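You operate a simulated robot arm through the tools that you are given. There is no shell and no other tool.

You are at the controls of a simulated two-armed robot. One attempt, no reset.

Task
Take the rag from the deck behind the grooved roller and lay it out flat on the flat end of the bench.

Only the result counts: the job must be done as asked and must still hold three seconds after the hand-in. Knocking over, shifting, dropping, spilling or breaking anything else fails it.

Robot
Two 7-joint arms with two-finger grippers on one trunk, on a base that moves. Base frame: it is fixed to the floor where the robot stands at the start and does not move with it; the origin is under the middle of the robot, x ahead of it, y to its left, z up. Lengths are in mm, angles in degrees, forces in N, time in s.
The left shoulder is at the start at [78, 151, 988], the right one opposite. With the tool pointing down near the work surface each hand reaches from about 100 to 780 mm from the robot's upright axis, wherever it stands, measured 20 degrees to its own side. Places, roughly: flat end of the bench [700, -1900, 900]. Payload 2.54 kg a hand.
The TCP of each hand is the grasp point between the finger pads, 30 mm short of the fingertips. In the tool frame z runs along the fingers and y along their closing line. The gripper opens to 116 mm; its body begins 95 mm behind the TCP.
Orientation is that of the tool frame in the base frame, as a unit quaternion [x, y, z, w]. With the fingers straight down and closing along the base's y, the tool's x points along the base's -x, its y along +y and its z along -z.

Tools
- The arms move only by the tool apply_moves. It takes "left_series", "right_series" or both (then of equal length, played together; a hand with none holds still); each is a list of rows, each a list of 3 entries, a list of its own where there are three numbers: the shift along the base's x, y, z in m, then the turn, a rotation vector about the base's x, y, z in degrees, then the finger opening in m, from 0 to 0.116. In form: [[[x, y, z], [ax, ay, az], gripper], ...]. A call has 1 to 20 rows; each row is the pose to reach, as a shift and turn from the pose commanded when the call began. Each row takes 0.2 s and may step no farther than 50 mm and 8.6 degrees from the row before; otherwise, or with a gripper value out of range, the whole call is refused. Where a pose cannot be reached the arm comes as near as it can. A force on the tool above 40 N (or 10 N above the force at the start of the call, whichever is more), or a blocked arm, ends the call early, and 0.2 s more pass. The fingers move at their own pace (about 72 mm/s each) and stop on an object; they squeeze with about 45 N. The grip force told is the motor's: it shows also when the fingers shut on nothing. Time passes only in rows, and 0.2 s behind the last, so rows that repeat a pose let the fingers close. The reply holds the time, the measured pose of the TCP, the force on the tool along the base axes, the opening and the grip force, in the units named above and with some noise, with the torque about the TCP (base axes, N m) and any sound that the robot's microphone picked up.
- Cameras (640 x 400 px; columns grow to the right, rows downward): "scene" is now at [158.8, -4.2, 1154.3]; the picture's right is [-0.05, -1.00, 0.00], its down [-0.09, 0.00, -1.00] and it looks along [0.99, -0.05, -0.09] (base axes); focal length 271 px, centre (320, 200). "left" rides on the left gripper at [69, 15, -122] in its tool frame; the picture's right is [-0.21, 0.98, 0.00], its down [-0.83, -0.18, -0.53] and it looks along [-0.52, -0.12, 0.85] (tool axes); focal length 251 px, centre (320, 200). "right" rides on the right gripper at [69, -15, -122] in its tool frame; the picture's right is [0.22, 0.98, 0.00], its down [-0.83, 0.18, -0.53] and it looks along [-0.52, 0.11, 0.85] (tool axes); focal length 251 px, centre (320, 200). There is no depth. A picture from a camera that has moved, and an enlarged one, comes with that camera's place and axes in the base frame and with its lens.
- camera(camera): a new picture of that camera. No time passes.
- lift_body(by): slides the trunk up (or, below 0, down) by that many mm; the arms and the scene camera ride with it, the base frame stays. It gives what a move gives, with no picture.
- base_move(legs): drives the robot by 1 to 6 legs, each [ahead, left, turn to the left] in mm, mm and degrees, along the robot's own axes; the way and the turn of a leg run together, so that a leg with both is an arc; at most 1500 mm and 180 degrees a leg. The arms and the cameras ride along, it lands a little off, and it stops where it bumps. It gives what a move gives.
- pan_tilt(pan, tilt): turns the head with the scene camera to pan (to the left, within 80 degrees either way) and tilt (down, from -29 to 69), counted from straight ahead of the robot. It gives what a move gives.
- enlarge(camera, box): a new picture of the part [left, top, right, bottom] of that camera's present view, enlarged. No time passes.
- job_done(): hands the job in; it is judged then, once.

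Places have to be worked out from the pictures, the camera data and where the tool is seen. Open the grippers and draw the arms clear of the work before you hand the job in, unless the task says otherwise.

The tools are called after "Call:" as a command line: name --argument value ..., lists and objects as JSON in quotes. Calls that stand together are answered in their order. apply_moves: Moves the arms, as the interface text tells. Its arguments: {"type":"object","properties":{"left_series":{"type":"array"},"right_series":{"type":"array"}},"required":[]} The other tools are called the same way: lift_body (by) moves the trunk up or down; base_move (legs) drives the base; pan_tilt (pan, tilt) turns the head that bears the scene camera; camera (camera) takes a picture; enlarge (camera, box) takes an enlarged picture of a part of a camera's view; job_done () hands the job in.

At the start:

```text
clock: 0.0
left_position: [316.0, 107.5, 1087.8]
left_ee_rot: [-0.001, 1.0, -0.001, 0.0]
left_force: [0.0, -0.2, 0.6]
left_moment: [-0.02, 0.01, 0.02]
left_opening: 116.1
left_gripper_force: 0.0
right_position: [360.0, -190.4, 1031.0]
right_ee_rot: [0.001, 1.0, 0.001, 0.0]
right_force: [-0.4, 0.9, 0.0]
right_moment: [0.01, -0.03, -0.02]
right_opening: 116.0
right_gripper_force: 0.0
trunk travel left (down, up): [-225.0, 64.0]
robot x, y, heading: [-0.5, -1.2, -0.3]
head pan, tilt (commanded): [-2.8, 5.2]
```

scene: 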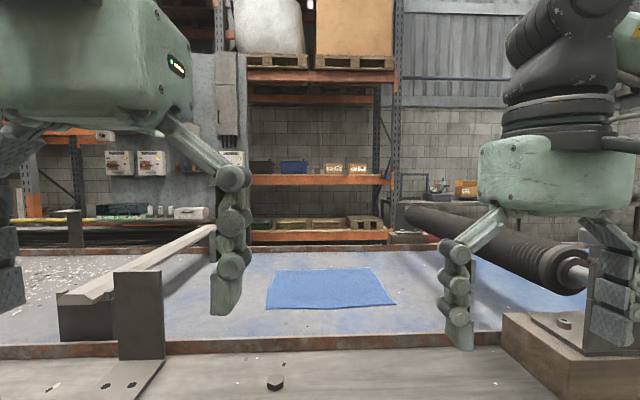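
right: 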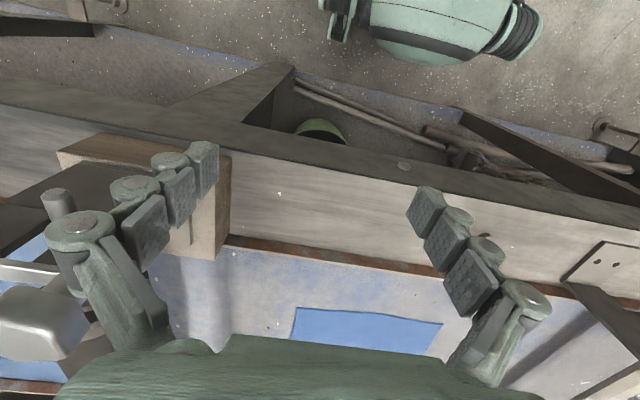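
left: 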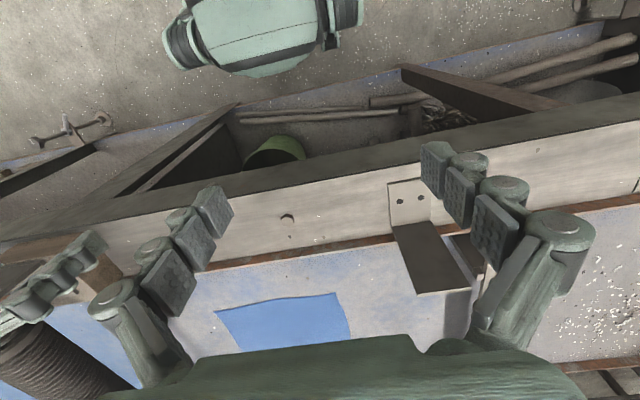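

The scene shows a blue cloth on the deck between a light bar on the left and a grooved roller on the right, and perhaps some blue to the right behind the roller. I'll look closer before moving anything.

Call:
enlarge --camera "scene" --box '[200, 180, 480, 355]'

Call:
enlarge --camera "scene" --box '[380, 180, 640, 342]'

Call:
enlarge --camera "scene" --box '[0, 180, 280, 355]'

```text
2.29 times, centred on (340, 268) of scene
camera zoom: at [158.8, -4.2, 1154.3], right [-0.05, -1.0, 0.0], down [-0.09, 0.0, -1.0], along [0.99, -0.05, -0.09], focal length 619 px, centre (274, 46)
```

zoom: 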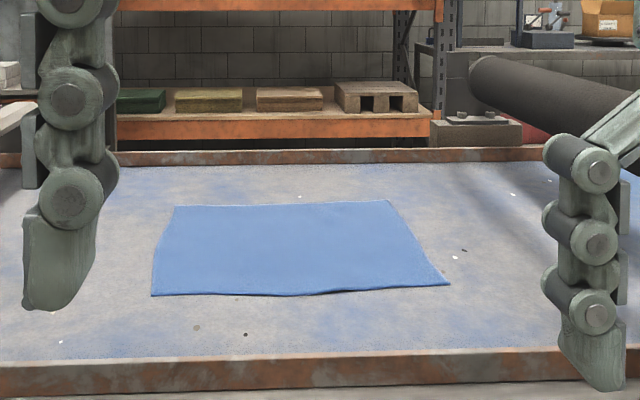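

```text
2.46 times, centred on (510, 261) of scene
camera zoom: at [158.8, -4.2, 1154.3], right [-0.05, -1.0, 0.0], down [-0.09, 0.0, -1.0], along [0.99, -0.05, -0.09], focal length 667 px, centre (-148, 50)
```

zoom: 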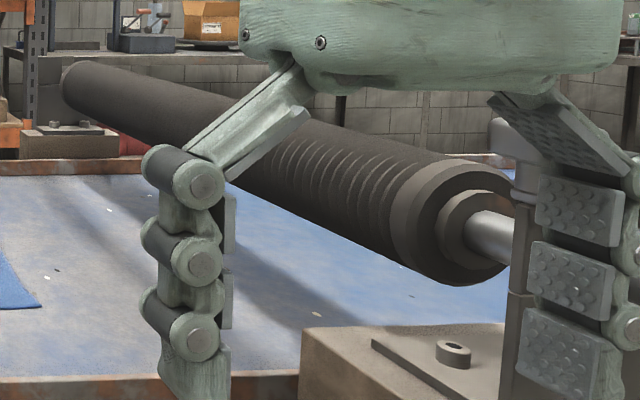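

```text
2.29 times, centred on (140, 268) of scene
camera zoom: at [158.8, -4.2, 1154.3], right [-0.05, -1.0, 0.0], down [-0.09, 0.0, -1.0], along [0.99, -0.05, -0.09], focal length 619 px, centre (731, 46)
```

zoom: 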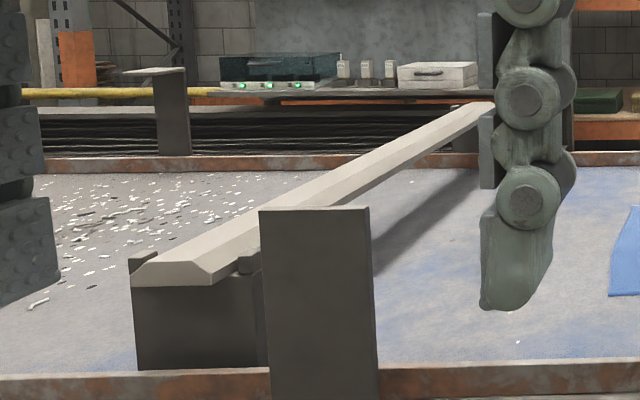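

The blue rag seems to lie at about x 675–895, y −180 to 80, z ≈ 890 on the deck. Next I pan the head to the right to see the roller pedestal and the way to the flat end.

Call:
pan_tilt --pan -45 --tilt 20

Call:
camera --camera "scene"

Call:
pan_tilt --pan -80 --tilt 20

Call:
camera --camera "scene"

Call:
pan_tilt --pan 0 --tilt 50

Call:
camera --camera "scene"

```text
clock: 1.1
left_position: [315.9, 108.0, 1087.9]
left_ee_rot: [-0.001, 1.0, 0.0, 0.0]
left_force: [-0.3, -0.7, 0.0]
left_moment: [-0.01, -0.01, 0.0]
left_opening: 116.1
left_gripper_force: 0.1
right_position: [360.6, -189.3, 1031.3]
right_ee_rot: [0.001, 1.0, 0.001, 0.001]
right_force: [0.4, 0.9, -0.3]
right_moment: [0.01, 0.0, -0.03]
right_opening: 116.3
right_gripper_force: 0.1
trunk travel left (down, up): [-225.0, 64.0]
robot x, y, heading: [1.2, 0.9, -0.2]
head pan, tilt (commanded): [-45.0, 20.0]
```

```text
taken
camera scene: at [132.9, -65.5, 1130.2], right [-0.71, -0.71, 0.0], down [-0.24, 0.24, -0.94], along [0.67, -0.66, -0.34], focal length 271 px, centre (320, 200)
```

scene: 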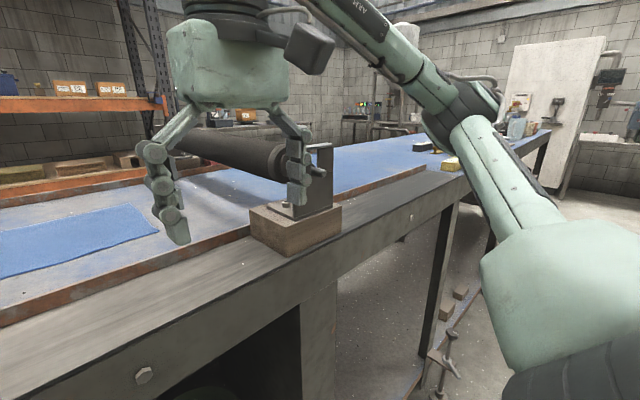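

```text
clock: 2.1
left_position: [316.2, 107.8, 1086.7]
left_ee_rot: [0.0, 1.0, -0.001, 0.0]
left_force: [0.8, 0.5, 0.2]
left_moment: [0.0, 0.0, -0.04]
left_opening: 115.9
left_gripper_force: 0.1
right_position: [361.6, -189.1, 1029.5]
right_ee_rot: [0.001, 1.0, 0.001, 0.0]
right_force: [0.5, 0.0, 0.3]
right_moment: [-0.01, -0.01, -0.01]
right_opening: 116.0
right_gripper_force: 0.0
trunk travel left (down, up): [-225.0, 64.0]
robot x, y, heading: [2.2, -1.3, 0.0]
head pan, tilt (commanded): [-80.0, 20.0]
```

```text
taken
camera scene: at [83.3, -91.4, 1130.2], right [-0.98, -0.17, 0.0], down [-0.06, 0.34, -0.94], along [0.16, -0.93, -0.34], focal length 271 px, centre (320, 200)
```

scene: 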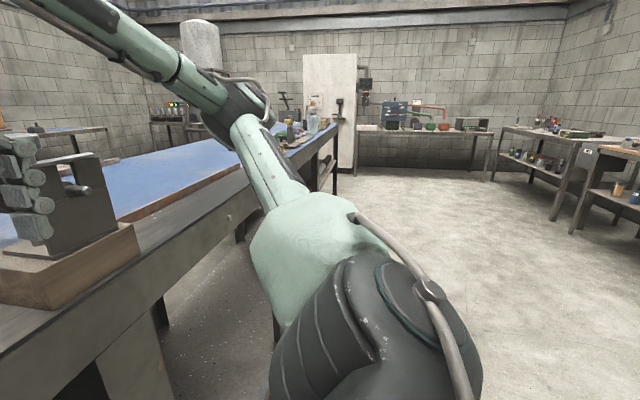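

```text
clock: 3.6
left_position: [317.0, 108.2, 1087.2]
left_ee_rot: [0.0, 1.0, -0.001, 0.0]
left_force: [13.5, 45.4, -9.4]
left_moment: [-5.71, 1.17, -3.09]
left_opening: 116.3
left_gripper_force: 0.1
right_position: [360.9, -188.9, 1031.1]
right_ee_rot: [0.0, 1.0, 0.0, 0.0]
right_force: [0.0, 0.0, 0.3]
right_moment: [0.0, 0.02, 0.01]
right_opening: 116.1
right_gripper_force: 0.0
trunk travel left (down, up): [-225.0, 64.0]
robot x, y, heading: [-0.7, -0.3, -0.2]
head pan, tilt (commanded): [0.0, 50.0]
```

```text
taken
camera scene: at [145.3, -8.5, 1087.3], right [-0.11, -0.99, 0.0], down [-0.74, 0.08, -0.67], along [0.66, -0.07, -0.74], focal length 271 px, centre (320, 200)
```

scene: 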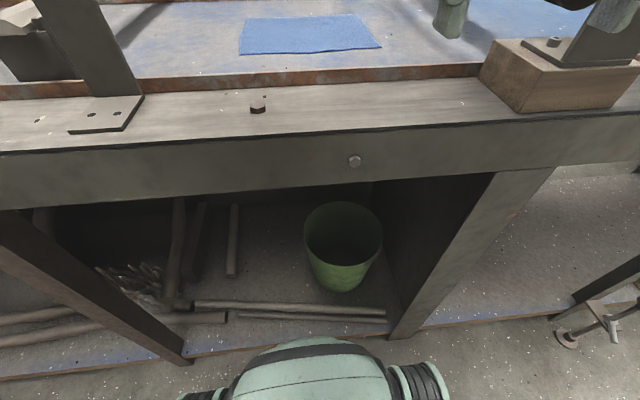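

The left hand now shows a 45 N side force and the head stopped about 6° short, so the head is touching the left gripper. I swing the head back to the right at once.

Call:
pan_tilt --pan -20 --tilt 30

Call:
camera --camera "scene"

```text
clock: 4.5
left_position: [315.6, 107.4, 1087.0]
left_ee_rot: [-0.001, 1.0, -0.001, 0.001]
left_force: [0.6, 0.7, -0.5]
left_moment: [-0.02, -0.02, 0.0]
left_opening: 116.2
left_gripper_force: 0.1
right_position: [360.4, -189.3, 1029.9]
right_ee_rot: [0.001, 1.0, 0.001, 0.0]
right_force: [0.2, -0.6, -0.5]
right_moment: [0.0, 0.02, -0.01]
right_opening: 116.1
right_gripper_force: 0.2
trunk travel left (down, up): [-225.0, 64.0]
robot x, y, heading: [-0.6, 1.1, -0.3]
head pan, tilt (commanded): [-20.0, 30.0]
```

```text
taken
camera scene: at [152.0, -30.6, 1114.1], right [-0.34, -0.94, 0.0], down [-0.47, 0.17, -0.87], along [0.81, -0.3, -0.5], focal length 271 px, centre (320, 200)
```

scene: 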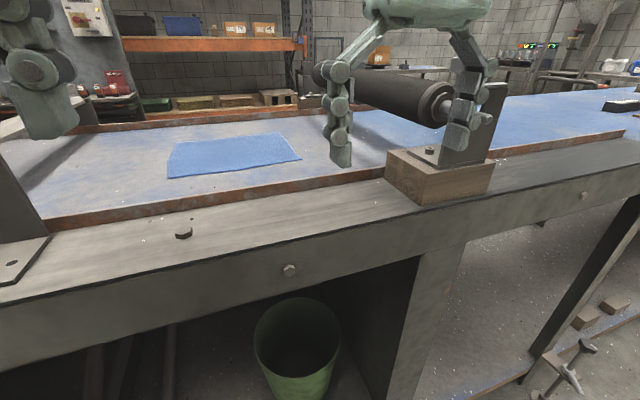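

The contact is gone (forces near zero). Now I look at the flat end with an enlarged view while keeping the head panned right.

Call:
pan_tilt --pan -62 --tilt 10

Call:
camera --camera "scene"

Call:
enlarge --camera "scene" --box '[140, 100, 460, 300]'

```text
clock: 5.5
left_position: [316.1, 107.4, 1088.0]
left_ee_rot: [0.0, 1.0, -0.001, 0.0]
left_force: [0.2, 1.0, 0.5]
left_moment: [0.01, -0.03, -0.02]
left_opening: 116.0
left_gripper_force: 0.1
right_position: [361.3, -190.1, 1030.6]
right_ee_rot: [0.0, 1.0, 0.0, 0.001]
right_force: [0.3, -0.6, 0.1]
right_moment: [0.0, 0.01, 0.0]
right_opening: 116.1
right_gripper_force: 0.1
trunk travel left (down, up): [-225.0, 64.0]
robot x, y, heading: [-1.0, 1.9, 0.1]
head pan, tilt (commanded): [-62.0, 10.0]
```

```text
taken
camera scene: at [110.7, -81.8, 1146.5], right [-0.88, -0.47, 0.0], down [-0.08, 0.15, -0.98], along [0.46, -0.87, -0.17], focal length 271 px, centre (320, 200)
```

scene: 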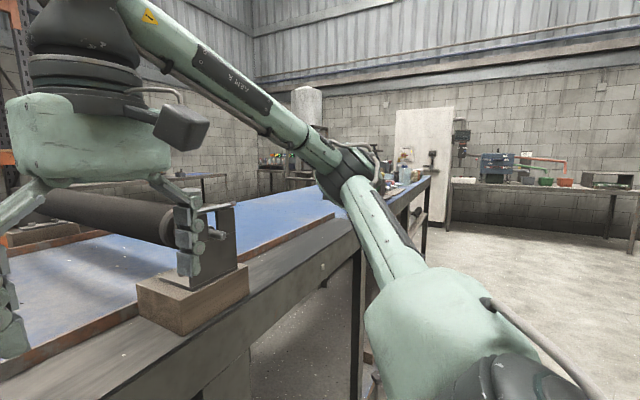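

```text
2.00 times, centred on (300, 200) of scene
camera zoom: at [110.7, -81.8, 1146.5], right [-0.88, -0.47, 0.0], down [-0.08, 0.15, -0.98], along [0.46, -0.87, -0.17], focal length 542 px, centre (360, 200)
```

zoom: 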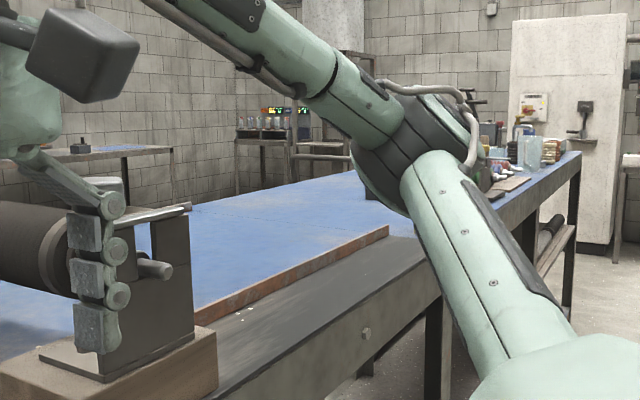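

The forces are quiet, and the bench runs along y with the roller pedestal at about x 444–530, y −290 to −400; the front rail ends near y ≈ −1060. Before I carry anything I'll back off a little from the bench and drive right, to survey the flat end and check that the way is clear.

Call:
base_move --legs '[[-130, 0, 0], [0, -1200, 0]]'

Call:
pan_tilt --pan -35 --tilt 20

Call:
camera --camera "scene"

```text
clock: 18.3
left_position: [186.6, -1097.9, 1087.7]
left_ee_rot: [0.0, 1.0, -0.002, 0.0]
left_force: [-0.1, -0.1, 0.1]
left_moment: [-0.02, -0.02, -0.06]
left_opening: 115.8
left_gripper_force: 0.0
right_position: [229.8, -1394.5, 1030.4]
right_ee_rot: [0.003, 1.0, 0.001, 0.001]
right_force: [0.2, -0.9, -0.3]
right_moment: [-0.02, -0.01, 0.0]
right_opening: 116.2
right_gripper_force: 0.1
trunk travel left (down, up): [-225.0, 64.0]
robot x, y, heading: [-131.3, -1203.7, -0.1]
head pan, tilt (commanded): [-62.0, 10.0]
```

```text
clock: 19.2
left_position: [185.8, -1098.3, 1087.1]
left_ee_rot: [0.0, 1.0, 0.0, -0.001]
left_force: [0.0, -0.3, 0.1]
left_moment: [-0.04, 0.01, 0.02]
left_opening: 116.0
left_gripper_force: 0.0
right_position: [230.2, -1394.7, 1030.4]
right_ee_rot: [0.002, 1.0, 0.001, 0.0]
right_force: [-0.2, 0.5, -0.1]
right_moment: [0.01, 0.0, -0.03]
right_opening: 116.0
right_gripper_force: 0.0
trunk travel left (down, up): [-225.0, 64.0]
robot x, y, heading: [-133.2, -1205.7, 0.0]
head pan, tilt (commanded): [-35.0, 20.0]
```

```text
taken
camera scene: at [13.0, -1258.4, 1130.2], right [-0.58, -0.82, 0.0], down [-0.28, 0.2, -0.94], along [0.77, -0.54, -0.34], focal length 271 px, centre (320, 200)
```

scene: 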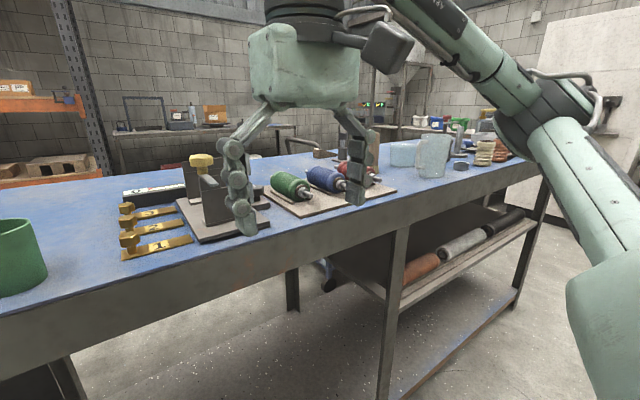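

The flat end holds a green pot, brass gauges, a black block, a board with three small rolls, jars and so on. I need a free patch for the rag, so I look in detail.

Call:
enlarge --camera "scene" --box '[0, 120, 320, 320]'

Call:
enlarge --camera "scene" --box '[260, 90, 580, 290]'

Call:
camera --camera "right"

Call:
camera --camera "left"

```text
2.00 times, centred on (160, 220) of scene
camera zoom: at [13.0, -1258.4, 1130.2], right [-0.58, -0.82, 0.0], down [-0.28, 0.2, -0.94], along [0.77, -0.54, -0.34], focal length 542 px, centre (640, 160)
```

zoom: 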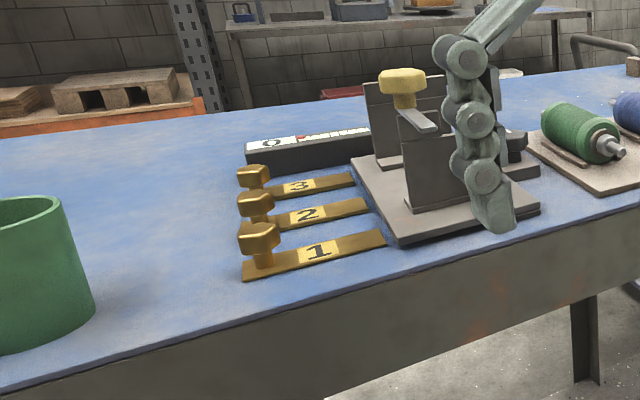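

```text
2.00 times, centred on (420, 190) of scene
camera zoom: at [13.0, -1258.4, 1130.2], right [-0.58, -0.82, 0.0], down [-0.28, 0.2, -0.94], along [0.77, -0.54, -0.34], focal length 542 px, centre (120, 220)
```

zoom: 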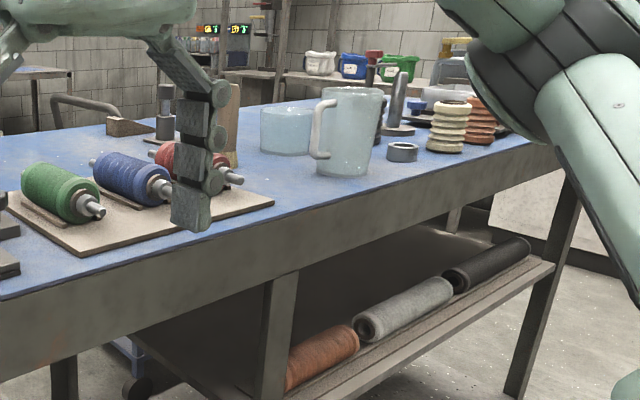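

```text
taken
camera right: at [162.2, -1410.9, 1153.6], right [-0.21, 0.98, 0.0], down [0.83, 0.18, 0.53], along [0.52, 0.11, -0.85], focal length 251 px, centre (320, 200)
```

right: 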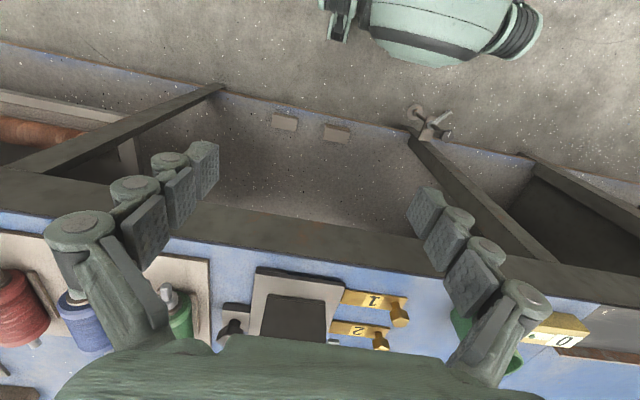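

```text
taken
camera left: at [117.7, -1082.2, 1209.9], right [0.21, 0.98, 0.0], down [0.83, -0.18, 0.53], along [0.52, -0.12, -0.85], focal length 251 px, centre (320, 200)
```

left: 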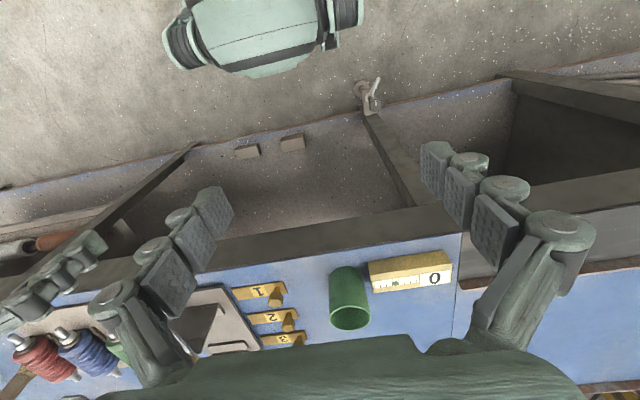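

The near stretch of the flat end (y −1000 to −1850) is partly occupied: pot near [530, −1110], gauges 1–3, black block, roll board. I drive on to about y −1900 to see what is free around the named place.

Call:
base_move --legs '[[0, -700, 0]]'

Call:
pan_tilt --pan -20 --tilt 20

Call:
camera --camera "scene"

Call:
camera --camera "left"

Call:
camera --camera "right"

Call:
pan_tilt --pan -50 --tilt 20

Call:
camera --camera "scene"

```text
clock: 26.3
left_position: [185.9, -1789.9, 1087.6]
left_ee_rot: [-0.001, 1.0, 0.0, 0.0]
left_force: [0.1, 0.2, -0.8]
left_moment: [0.02, -0.01, 0.03]
left_opening: 115.8
left_gripper_force: 0.0
right_position: [231.7, -2086.9, 1031.5]
right_ee_rot: [0.0, 1.0, 0.0, -0.001]
right_force: [0.3, -0.6, 0.0]
right_moment: [0.0, 0.01, -0.01]
right_opening: 116.0
right_gripper_force: 0.0
trunk travel left (down, up): [-225.0, 64.0]
robot x, y, heading: [-126.5, -1898.1, 0.0]
head pan, tilt (commanded): [-35.0, 20.0]
```

```text
clock: 27.0
left_position: [184.9, -1789.1, 1086.9]
left_ee_rot: [-0.002, 1.0, 0.0, 0.0]
left_force: [-0.4, -0.3, 0.8]
left_moment: [0.01, 0.01, 0.02]
left_opening: 116.1
left_gripper_force: 0.1
right_position: [232.0, -2087.3, 1030.1]
right_ee_rot: [0.0, 1.0, 0.001, 0.0]
right_force: [0.1, -0.8, -1.1]
right_moment: [-0.01, 0.01, -0.03]
right_opening: 116.2
right_gripper_force: 0.1
trunk travel left (down, up): [-225.0, 64.0]
robot x, y, heading: [-128.6, -1896.3, 0.1]
head pan, tilt (commanded): [-20.0, 20.0]
```

```text
taken
camera scene: at [24.5, -1929.0, 1130.2], right [-0.34, -0.94, 0.0], down [-0.32, 0.12, -0.94], along [0.88, -0.32, -0.34], focal length 271 px, centre (320, 200)
```

scene: 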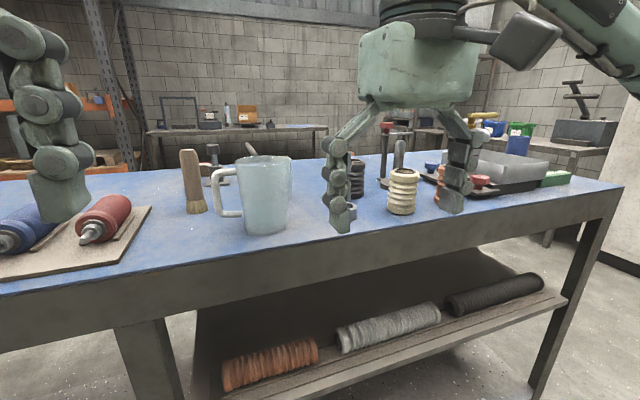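

```text
taken
camera left: at [117.5, -1774.1, 1209.9], right [0.21, 0.98, 0.0], down [0.83, -0.18, 0.53], along [0.52, -0.12, -0.85], focal length 251 px, centre (320, 200)
```

left: 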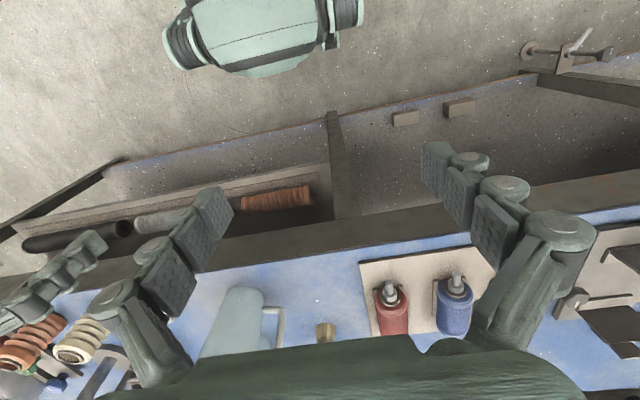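

```text
taken
camera right: at [163.0, -2102.6, 1153.6], right [-0.21, 0.98, 0.0], down [0.83, 0.18, 0.53], along [0.52, 0.12, -0.85], focal length 251 px, centre (320, 200)
```

right: 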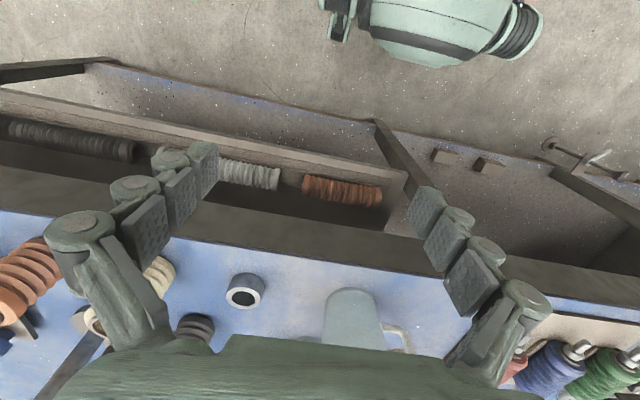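

```text
clock: 28.0
left_position: [186.2, -1789.6, 1088.1]
left_ee_rot: [-0.002, 1.0, -0.003, 0.001]
left_force: [0.5, -0.1, 0.2]
left_moment: [-0.01, 0.02, 0.01]
left_opening: 115.9
left_gripper_force: 0.1
right_position: [231.4, -2087.4, 1031.0]
right_ee_rot: [0.0, 1.0, 0.002, 0.0]
right_force: [0.4, -0.1, -0.5]
right_moment: [0.03, -0.02, 0.01]
right_opening: 116.1
right_gripper_force: 0.1
trunk travel left (down, up): [-225.0, 64.0]
robot x, y, heading: [-130.0, -1897.8, 0.3]
head pan, tilt (commanded): [-50.0, 20.0]
```

```text
taken
camera scene: at [-3.0, -1968.4, 1130.2], right [-0.76, -0.64, 0.0], down [-0.22, 0.26, -0.94], along [0.61, -0.72, -0.34], focal length 271 px, centre (320, 200)
```

scene: 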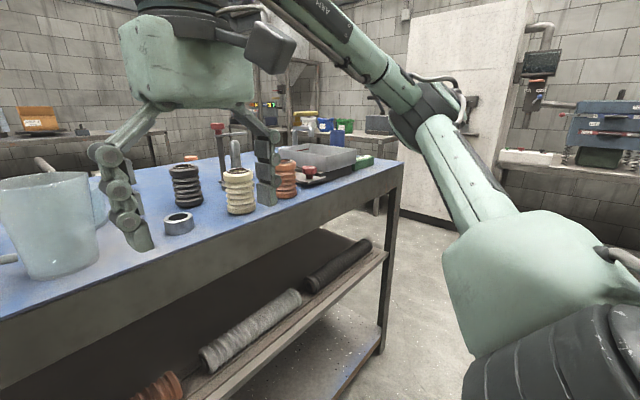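

Around y −1900 the surface is full (roll board, brush, jug, ring, bellows). The only large clear patch I've seen is behind the green pot and left of the gauges, near y −950 to −1200, so I go back there and look down on it from higher up.

Call:
base_move --legs '[[0, 800, 0]]'

Call:
lift_body --by 60

Call:
pan_tilt --pan -12 --tilt 28

Call:
camera --camera "scene"

Call:
enlarge --camera "scene" --box '[100, 80, 500, 330]'

```text
clock: 36.1
left_position: [180.4, -987.9, 1087.3]
left_ee_rot: [-0.005, 1.0, -0.002, 0.0]
left_force: [-0.7, -0.6, 0.2]
left_moment: [0.01, 0.0, 0.02]
left_opening: 116.0
left_gripper_force: 0.1
right_position: [228.6, -1284.8, 1030.7]
right_ee_rot: [-0.003, 1.0, 0.0, 0.0]
right_force: [-0.1, -0.4, -0.6]
right_moment: [0.03, -0.01, -0.01]
right_opening: 115.9
right_gripper_force: 0.0
trunk travel left (down, up): [-225.0, 64.0]
robot x, y, heading: [-135.5, -1095.5, 0.4]
head pan, tilt (commanded): [-50.0, 20.0]
```

```text
clock: 37.1
left_position: [181.9, -987.5, 1148.2]
left_ee_rot: [-0.005, 1.0, -0.002, -0.001]
left_force: [0.6, 0.3, -0.3]
left_moment: [0.01, -0.02, -0.01]
left_opening: 116.1
left_gripper_force: 0.1
right_position: [228.1, -1285.4, 1091.6]
right_ee_rot: [-0.004, 1.0, 0.0, 0.0]
right_force: [-0.1, -0.3, -1.0]
right_moment: [-0.05, 0.01, 0.0]
right_opening: 116.4
right_gripper_force: 0.0
trunk travel left (down, up): [-285.0, 4.0]
robot x, y, heading: [-133.5, -1097.9, 0.8]
head pan, tilt (commanded): [-50.0, 20.0]
```

```text
clock: 38.1
left_position: [180.9, -988.5, 1148.7]
left_ee_rot: [-0.005, 1.0, -0.002, 0.0]
left_force: [-0.2, 0.0, 0.2]
left_moment: [-0.01, 0.0, 0.0]
left_opening: 115.8
left_gripper_force: 0.1
right_position: [229.0, -1284.6, 1092.3]
right_ee_rot: [-0.004, 1.0, 0.0, 0.0]
right_force: [0.1, 0.5, -0.3]
right_moment: [0.02, 0.0, 0.04]
right_opening: 116.0
right_gripper_force: 0.1
trunk travel left (down, up): [-285.0, 4.0]
robot x, y, heading: [-131.7, -1097.7, 0.7]
head pan, tilt (commanded): [-12.0, 28.0]
```

```text
taken
camera scene: at [22.2, -1115.5, 1177.3], right [-0.2, -0.98, 0.0], down [-0.46, 0.09, -0.88], along [0.87, -0.18, -0.47], focal length 271 px, centre (320, 200)
```

scene: 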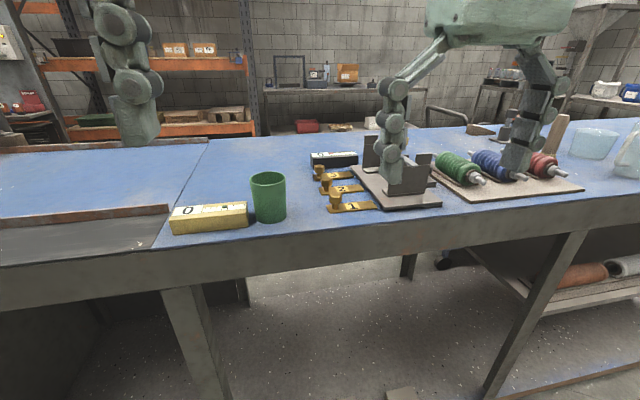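

```text
1.60 times, centred on (300, 205) of scene
camera zoom: at [22.2, -1115.5, 1177.3], right [-0.2, -0.98, 0.0], down [-0.46, 0.09, -0.88], along [0.87, -0.18, -0.47], focal length 433 px, centre (352, 192)
```

zoom: 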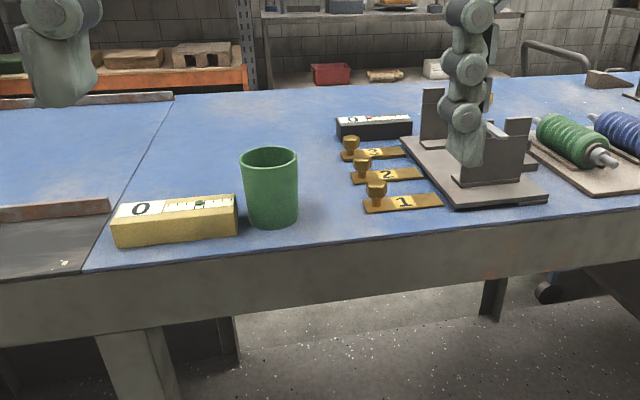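

The flat end starts at a seam near y ≈ −913, and the patch x 550–1080, y −915 to −1225 behind the pot (≈[505, −1108]) and yellow block is clear. I check the handle sticking out low on the bench leg, since it limits how close the base can come here.

Call:
camera --camera "left"

Call:
enlarge --camera "left" --box '[240, 0, 480, 150]'

Call:
camera --camera "right"

Call:
pan_tilt --pan -12 --tilt 60

Call:
camera --camera "scene"

```text
taken
camera left: at [112.5, -972.9, 1269.9], right [0.2, 0.98, 0.0], down [0.83, -0.17, 0.53], along [0.52, -0.11, -0.85], focal length 251 px, centre (320, 200)
```

left: 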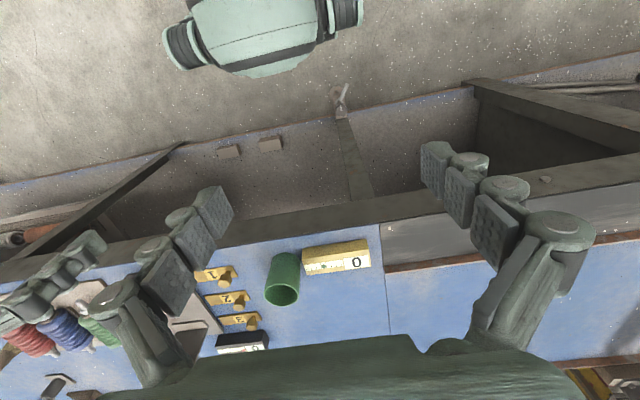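

```text
2.67 times, centred on (360, 75) of left
camera zoom: at [112.5, -972.9, 1269.9], right [0.2, 0.98, 0.0], down [0.83, -0.17, 0.53], along [0.52, -0.11, -0.85], focal length 670 px, centre (213, 533)
```

zoom: 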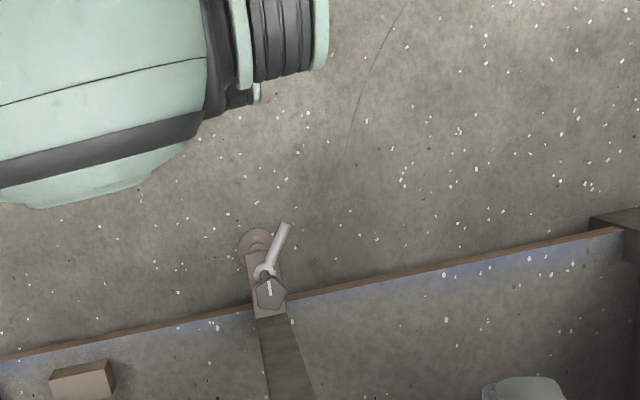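

```text
taken
camera right: at [160.3, -1301.0, 1213.6], right [-0.22, 0.98, 0.0], down [0.82, 0.19, 0.53], along [0.52, 0.12, -0.85], focal length 251 px, centre (320, 200)
```

right: 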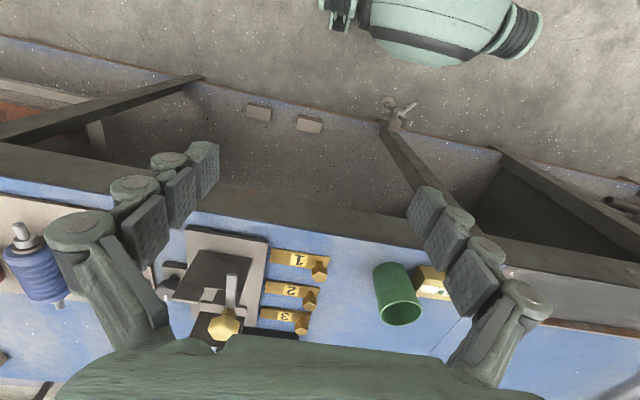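

```text
clock: 39.1
left_position: [180.4, -988.1, 1148.4]
left_ee_rot: [-0.005, 1.0, -0.001, 0.0]
left_force: [0.8, 0.8, -0.4]
left_moment: [0.0, 0.04, 0.01]
left_opening: 116.0
left_gripper_force: 0.1
right_position: [227.8, -1284.5, 1091.0]
right_ee_rot: [-0.003, 1.0, 0.001, 0.0]
right_force: [-0.1, -0.8, 0.2]
right_moment: [-0.02, 0.02, -0.03]
right_opening: 115.8
right_gripper_force: 0.1
trunk travel left (down, up): [-285.0, 4.0]
robot x, y, heading: [-130.5, -1097.6, 0.5]
head pan, tilt (commanded): [-12.0, 60.0]
```

```text
taken
camera scene: at [-1.8, -1110.5, 1132.1], right [-0.2, -0.98, 0.0], down [-0.85, 0.17, -0.5], along [0.49, -0.1, -0.87], focal length 271 px, centre (320, 200)
```

scene: 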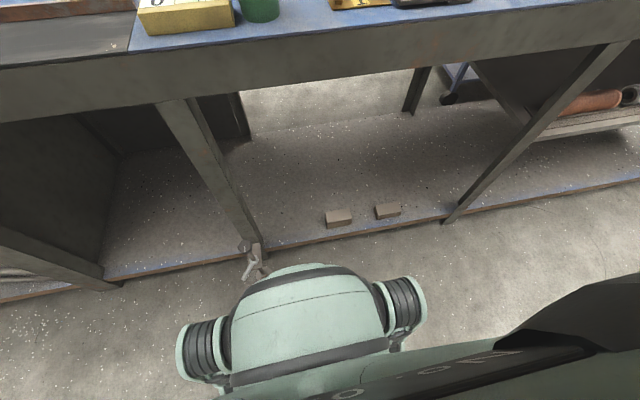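

The handle on the leg reaches out to about x ≈ 275 near y ≈ −900 to −940, so here the base should stay around x ≤ −20. Now I return to the rag, lining up with its middle at y ≈ −50, and bring the head level first.

Call:
pan_tilt --pan -12 --tilt 20

Call:
base_move --legs '[[0, 1047, -0.5], [120, 0, 0]]'

Call:
camera --camera "scene"

Call:
camera --camera "left"

Call:
camera --camera "right"

```text
clock: 40.1
left_position: [181.3, -988.0, 1147.5]
left_ee_rot: [-0.005, 1.0, -0.002, -0.001]
left_force: [0.2, 1.0, -0.1]
left_moment: [-0.01, -0.01, 0.0]
left_opening: 115.7
left_gripper_force: 0.1
right_position: [228.3, -1285.3, 1091.0]
right_ee_rot: [-0.003, 1.0, 0.0, 0.002]
right_force: [-0.1, 0.2, 0.8]
right_moment: [-0.03, 0.03, 0.02]
right_opening: 116.3
right_gripper_force: 0.0
trunk travel left (down, up): [-285.0, 4.0]
robot x, y, heading: [-132.8, -1098.4, 0.6]
head pan, tilt (commanded): [-12.0, 20.0]
```

```text
clock: 51.3
left_position: [300.8, 49.6, 1147.3]
left_ee_rot: [0.003, 1.0, -0.001, 0.001]
left_force: [1.2, -0.2, -0.6]
left_moment: [0.0, 0.0, -0.01]
left_opening: 115.9
left_gripper_force: 0.1
right_position: [344.4, -250.2, 1089.4]
right_ee_rot: [0.004, 1.0, 0.0, 0.0]
right_force: [0.1, 0.3, -0.4]
right_moment: [-0.02, 0.04, 0.01]
right_opening: 116.3
right_gripper_force: 0.0
trunk travel left (down, up): [-285.0, 4.0]
robot x, y, heading: [-15.0, -57.0, -0.2]
head pan, tilt (commanded): [-12.0, 20.0]
```

```text
taken
camera scene: at [142.6, -77.2, 1190.0], right [-0.22, -0.98, 0.0], down [-0.33, 0.07, -0.94], along [0.92, -0.2, -0.34], focal length 271 px, centre (320, 200)
```

scene: 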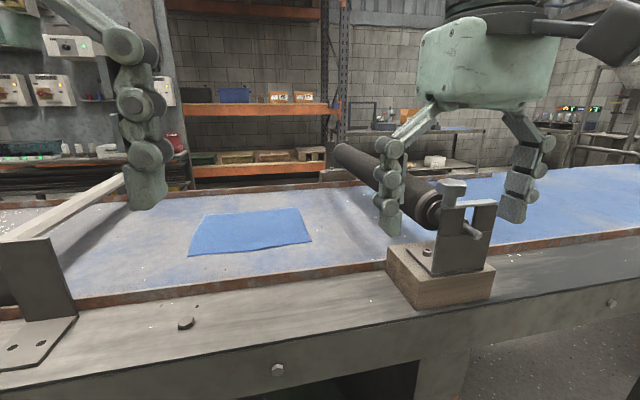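

```text
taken
camera left: at [233.4, 64.3, 1269.6], right [0.22, 0.98, 0.0], down [0.82, -0.19, 0.53], along [0.52, -0.12, -0.85], focal length 251 px, centre (320, 200)
```

left: 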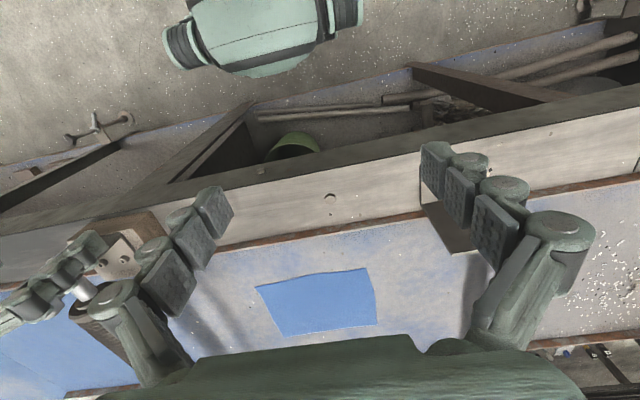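

```text
taken
camera right: at [275.7, -264.6, 1213.3], right [-0.21, 0.98, 0.0], down [0.83, 0.17, 0.53], along [0.52, 0.11, -0.85], focal length 251 px, centre (320, 200)
```

right: 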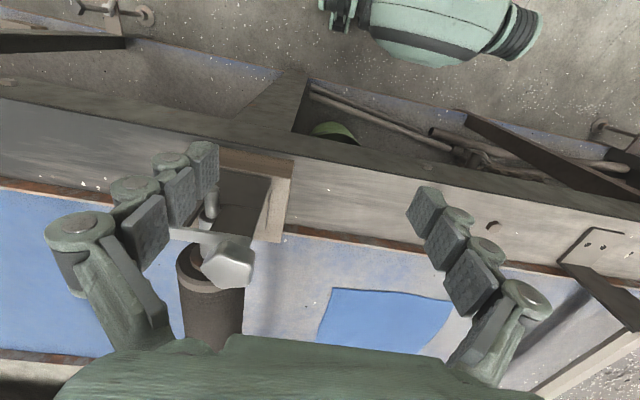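

The whole rag now shows in the left wrist view. I enlarge it in all three cameras to fix its corners precisely.

Call:
enlarge --camera "left" --box '[220, 240, 412, 360]'

Call:
enlarge --camera "scene" --box '[160, 180, 352, 300]'

Call:
enlarge --camera "right" --box '[290, 250, 482, 370]'

```text
3.33 times, centred on (316, 300) of left
camera zoom: at [233.4, 64.3, 1269.6], right [0.22, 0.98, 0.0], down [0.82, -0.19, 0.53], along [0.52, -0.12, -0.85], focal length 838 px, centre (333, -133)
```

zoom: 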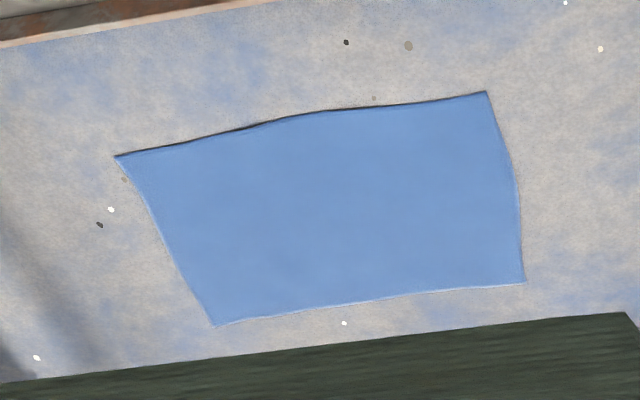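

```text
3.33 times, centred on (256, 240) of scene
camera zoom: at [142.6, -77.2, 1190.0], right [-0.22, -0.98, 0.0], down [-0.33, 0.07, -0.94], along [0.92, -0.2, -0.34], focal length 903 px, centre (533, 67)
```

zoom: 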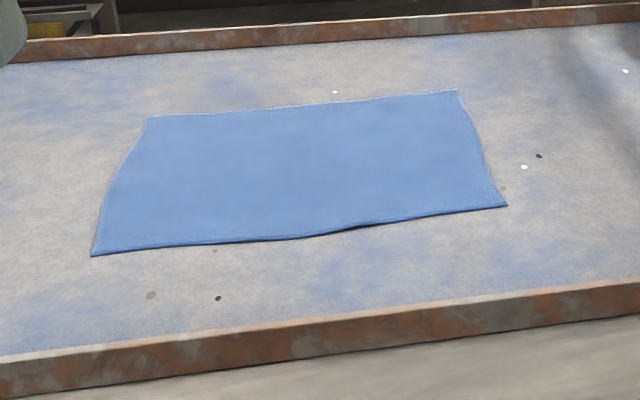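

```text
3.33 times, centred on (386, 310) of right
camera zoom: at [275.7, -264.6, 1213.3], right [-0.21, 0.98, 0.0], down [0.83, 0.17, 0.53], along [0.52, 0.11, -0.85], focal length 838 px, centre (100, -167)
```

zoom: 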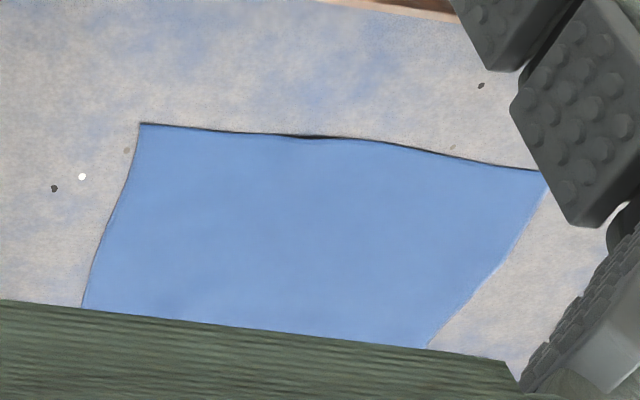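

All three views agree best on a deck height of about z 912; the rag is about 240 × 200 mm with its near edge at x ≈ 633 (y −167 to 72) and its far edge at x ≈ 835. I narrow both grippers to about 50 mm, swing the right hand inward, then bring both hands forward high above the near edge.

Call:
apply_moves --left_series '[[[0, -0.004, 0], [0, 0, 0], 0.05], [[0, -0.008, 0], [0, 0, 0], 0.05], [[0, -0.012, 0], [0, 0, 0], 0.05], [[0, -0.016, 0], [0, 0, 0], 0.05], [[0.035, -0.016, -0.004], [0, 0, 0], 0.05], [[0.07, -0.016, -0.008], [0, 0, 0], 0.05], [[0.105, -0.016, -0.012], [0, 0, 0], 0.05], [[0.14, -0.016, -0.016], [0, 0, 0], 0.05], [[0.175, -0.016, -0.02], [0, 0, 0], 0.05], [[0.21, -0.016, -0.024], [0, 0, 0], 0.05], [[0.245, -0.016, -0.028], [0, 0, 0], 0.05], [[0.28, -0.016, -0.032], [0, 0, 0], 0.05], [[0.315, -0.016, -0.036], [0, 0, 0], 0.05], [[0.344, -0.016, -0.04], [0, 0, 0], 0.05], [[0.344, -0.016, -0.04], [0, 0, 0], 0.05]]' --right_series '[[[0, 0.03, 0.004], [0, 0, 0], 0.05], [[0, 0.06, 0.008], [0, 0, 0], 0.05], [[0, 0.09, 0.012], [0, 0, 0], 0.05], [[0, 0.121, 0.016], [0, 0, 0], 0.05], [[0.03, 0.121, 0.016], [0, 0, 0], 0.05], [[0.06, 0.121, 0.016], [0, 0, 0], 0.05], [[0.09, 0.121, 0.016], [0, 0, 0], 0.05], [[0.12, 0.121, 0.016], [0, 0, 0], 0.05], [[0.15, 0.121, 0.016], [0, 0, 0], 0.05], [[0.18, 0.121, 0.016], [0, 0, 0], 0.05], [[0.21, 0.121, 0.016], [0, 0, 0], 0.05], [[0.24, 0.121, 0.016], [0, 0, 0], 0.05], [[0.27, 0.121, 0.016], [0, 0, 0], 0.05], [[0.301, 0.121, 0.016], [0, 0, 0], 0.05], [[0.301, 0.121, 0.016], [0, 0, 0], 0.05]]'

Call:
camera --camera "scene"

Call:
camera --camera "left"

Call:
camera --camera "right"

```text
clock: 54.5
left_position: [645.0, 33.0, 1107.0]
left_ee_rot: [0.003, 1.0, -0.001, 0.0]
left_force: [0.0, -0.1, -0.3]
left_moment: [0.0, -0.01, -0.02]
left_opening: 50.0
left_gripper_force: 0.0
right_position: [641.3, -128.5, 1106.8]
right_ee_rot: [0.004, 1.0, 0.0, 0.001]
right_force: [0.4, 0.1, 0.2]
right_moment: [0.02, 0.0, -0.02]
right_opening: 49.9
right_gripper_force: 0.0
trunk travel left (down, up): [-285.0, 4.0]
robot x, y, heading: [-15.3, -57.0, -0.5]
head pan, tilt (commanded): [-12.0, 20.0]
```

```text
taken
camera scene: at [141.3, -77.2, 1190.3], right [-0.22, -0.98, 0.0], down [-0.33, 0.07, -0.94], along [0.92, -0.2, -0.34], focal length 271 px, centre (320, 200)
```

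scene: 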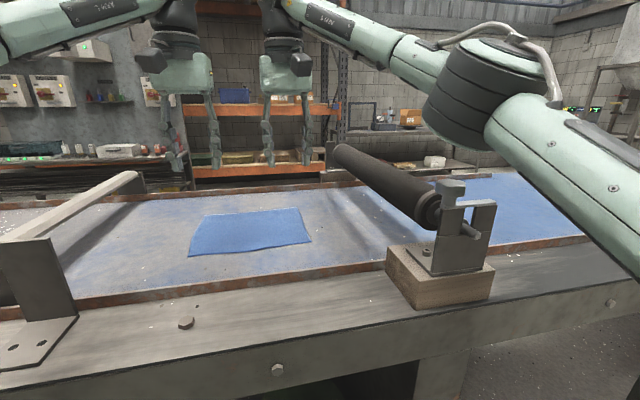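

```text
taken
camera left: at [576.6, 48.3, 1230.0], right [0.22, 0.97, 0.0], down [0.82, -0.19, 0.53], along [0.52, -0.12, -0.85], focal length 251 px, centre (320, 200)
```

left: 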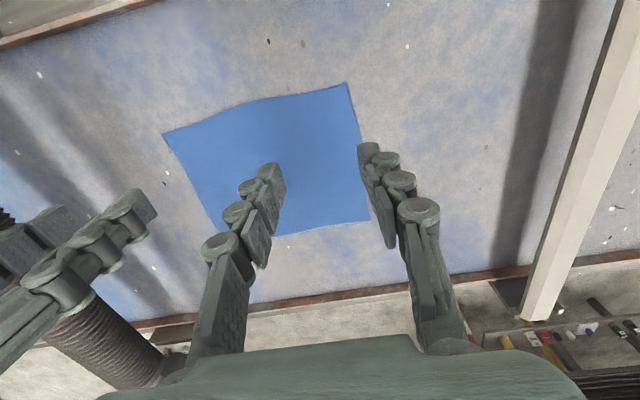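

```text
taken
camera right: at [574.4, -143.1, 1229.6], right [-0.21, 0.98, 0.0], down [0.83, 0.17, 0.53], along [0.52, 0.11, -0.84], focal length 251 px, centre (320, 200)
```

right: 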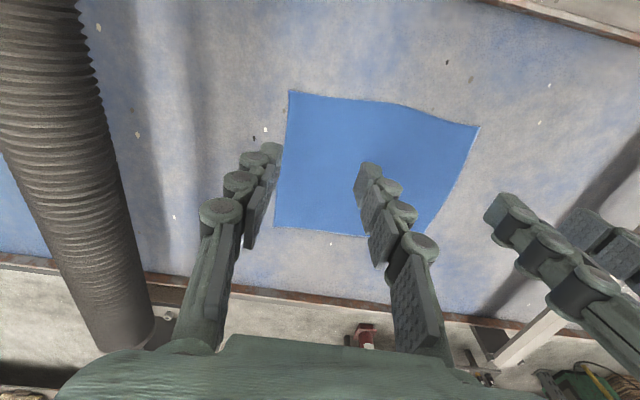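

From close up the rag's near corners come out at about [620, 70] and [628, −169] with its surface at z ≈ 914. I shift the hands slightly so both fingertips of each stand on the rag just inside the near edge, and lower to about 10 mm above it.

Call:
apply_moves --left_series '[[[-0.003, -0.003, -0.02], [0, 0, 0], 0.046], [[-0.006, -0.006, -0.04], [0, 0, 0], 0.046], [[-0.006, -0.006, -0.06], [0, 0, 0], 0.046], [[-0.006, -0.006, -0.08], [0, 0, 0], 0.046], [[-0.006, -0.006, -0.1], [0, 0, 0], 0.046], [[-0.006, -0.006, -0.12], [0, 0, 0], 0.046], [[-0.006, -0.006, -0.135], [0, 0, 0], 0.046], [[-0.006, -0.006, -0.148], [0, 0, 0], 0.046], [[-0.006, -0.006, -0.15], [0, 0, 0], 0.046]]' --right_series '[[[0.001, 0.002, -0.02], [0, 0, 0], 0.046], [[0.002, 0.004, -0.04], [0, 0, 0], 0.046], [[0.002, 0.004, -0.06], [0, 0, 0], 0.046], [[0.002, 0.004, -0.08], [0, 0, 0], 0.046], [[0.002, 0.004, -0.1], [0, 0, 0], 0.046], [[0.002, 0.004, -0.12], [0, 0, 0], 0.046], [[0.002, 0.004, -0.135], [0, 0, 0], 0.046], [[0.002, 0.004, -0.148], [0, 0, 0], 0.046], [[0.002, 0.004, -0.15], [0, 0, 0], 0.046]]'

Call:
camera --camera "left"

Call:
camera --camera "right"

Call:
enlarge --camera "scene" --box '[130, 130, 370, 280]'

```text
clock: 56.7
left_position: [631.7, 33.4, 962.7]
left_ee_rot: [0.003, 1.0, -0.006, 0.004]
left_force: [0.5, 0.5, -0.3]
left_moment: [-0.16, -0.01, 0.02]
left_opening: 46.1
left_gripper_force: 0.1
right_position: [643.7, -112.4, 1004.8]
right_ee_rot: [0.001, 0.999, 0.001, 0.04]
right_force: [-0.2, -0.7, -0.2]
right_moment: [0.06, 0.01, 0.03]
right_opening: 45.9
right_gripper_force: 0.1
trunk travel left (down, up): [-285.0, 4.0]
robot x, y, heading: [-15.2, -53.2, -0.3]
head pan, tilt (commanded): [-12.0, 20.0]
stopped in row 9 (right hand): the arm was blocked; the commanded pose is now the measured one
```

```text
taken
camera left: at [562.7, 51.2, 1083.7], right [0.22, 0.98, -0.01], down [0.82, -0.18, 0.54], along [0.53, -0.13, -0.84], focal length 251 px, centre (320, 200)
```

left: 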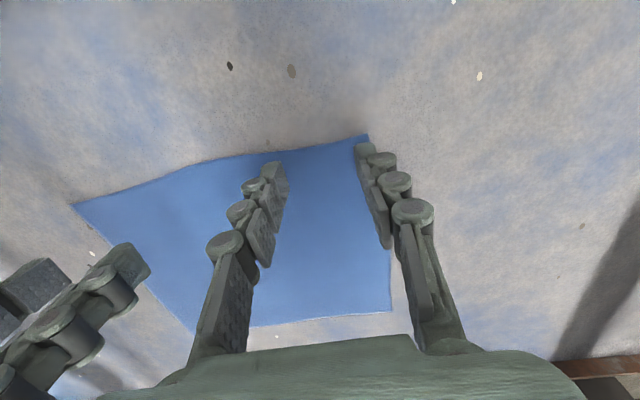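

```text
taken
camera right: at [566.3, -127.7, 1121.7], right [-0.21, 0.98, -0.02], down [0.78, 0.18, 0.6], along [0.59, 0.11, -0.8], focal length 251 px, centre (320, 200)
```

right: 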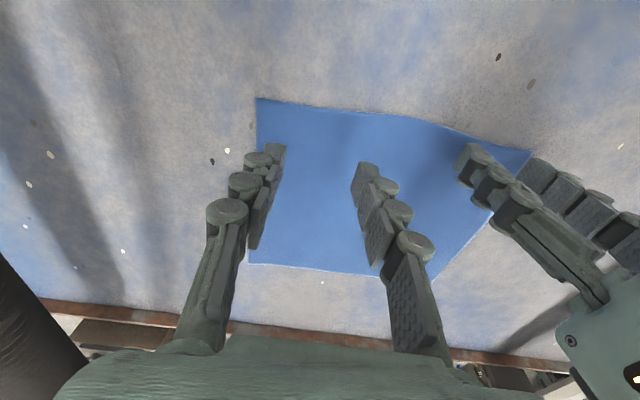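

```text
2.67 times, centred on (250, 205) of scene
camera zoom: at [133.5, -68.2, 1190.8], right [-0.21, -0.98, 0.01], down [-0.33, 0.06, -0.94], along [0.92, -0.2, -0.33], focal length 722 px, centre (507, 187)
```

zoom: 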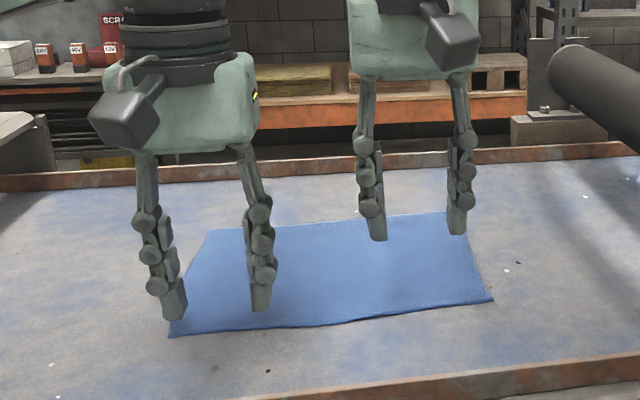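

The right arm stopped, blocked at z ≈ 1005 and turned a little, with no force at the tool, so its elbow or forearm is touching something. I look before moving again.

Call:
camera --camera "scene"

Call:
enlarge --camera "scene" --box '[340, 60, 640, 320]'

```text
taken
camera scene: at [133.5, -68.2, 1190.8], right [-0.21, -0.98, 0.01], down [-0.33, 0.06, -0.94], along [0.92, -0.2, -0.33], focal length 271 px, centre (320, 200)
```

scene: 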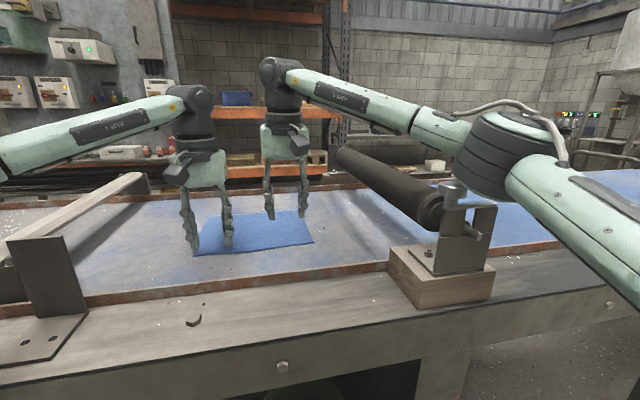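

```text
1.54 times, centred on (490, 190) of scene
camera zoom: at [133.5, -68.2, 1190.8], right [-0.21, -0.98, 0.01], down [-0.33, 0.06, -0.94], along [0.92, -0.2, -0.33], focal length 417 px, centre (58, 215)
```

zoom: 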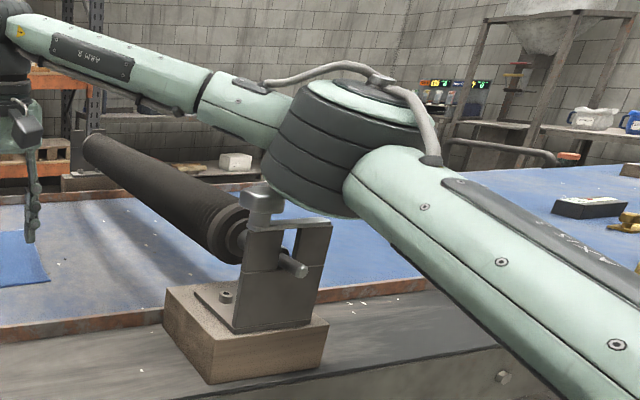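

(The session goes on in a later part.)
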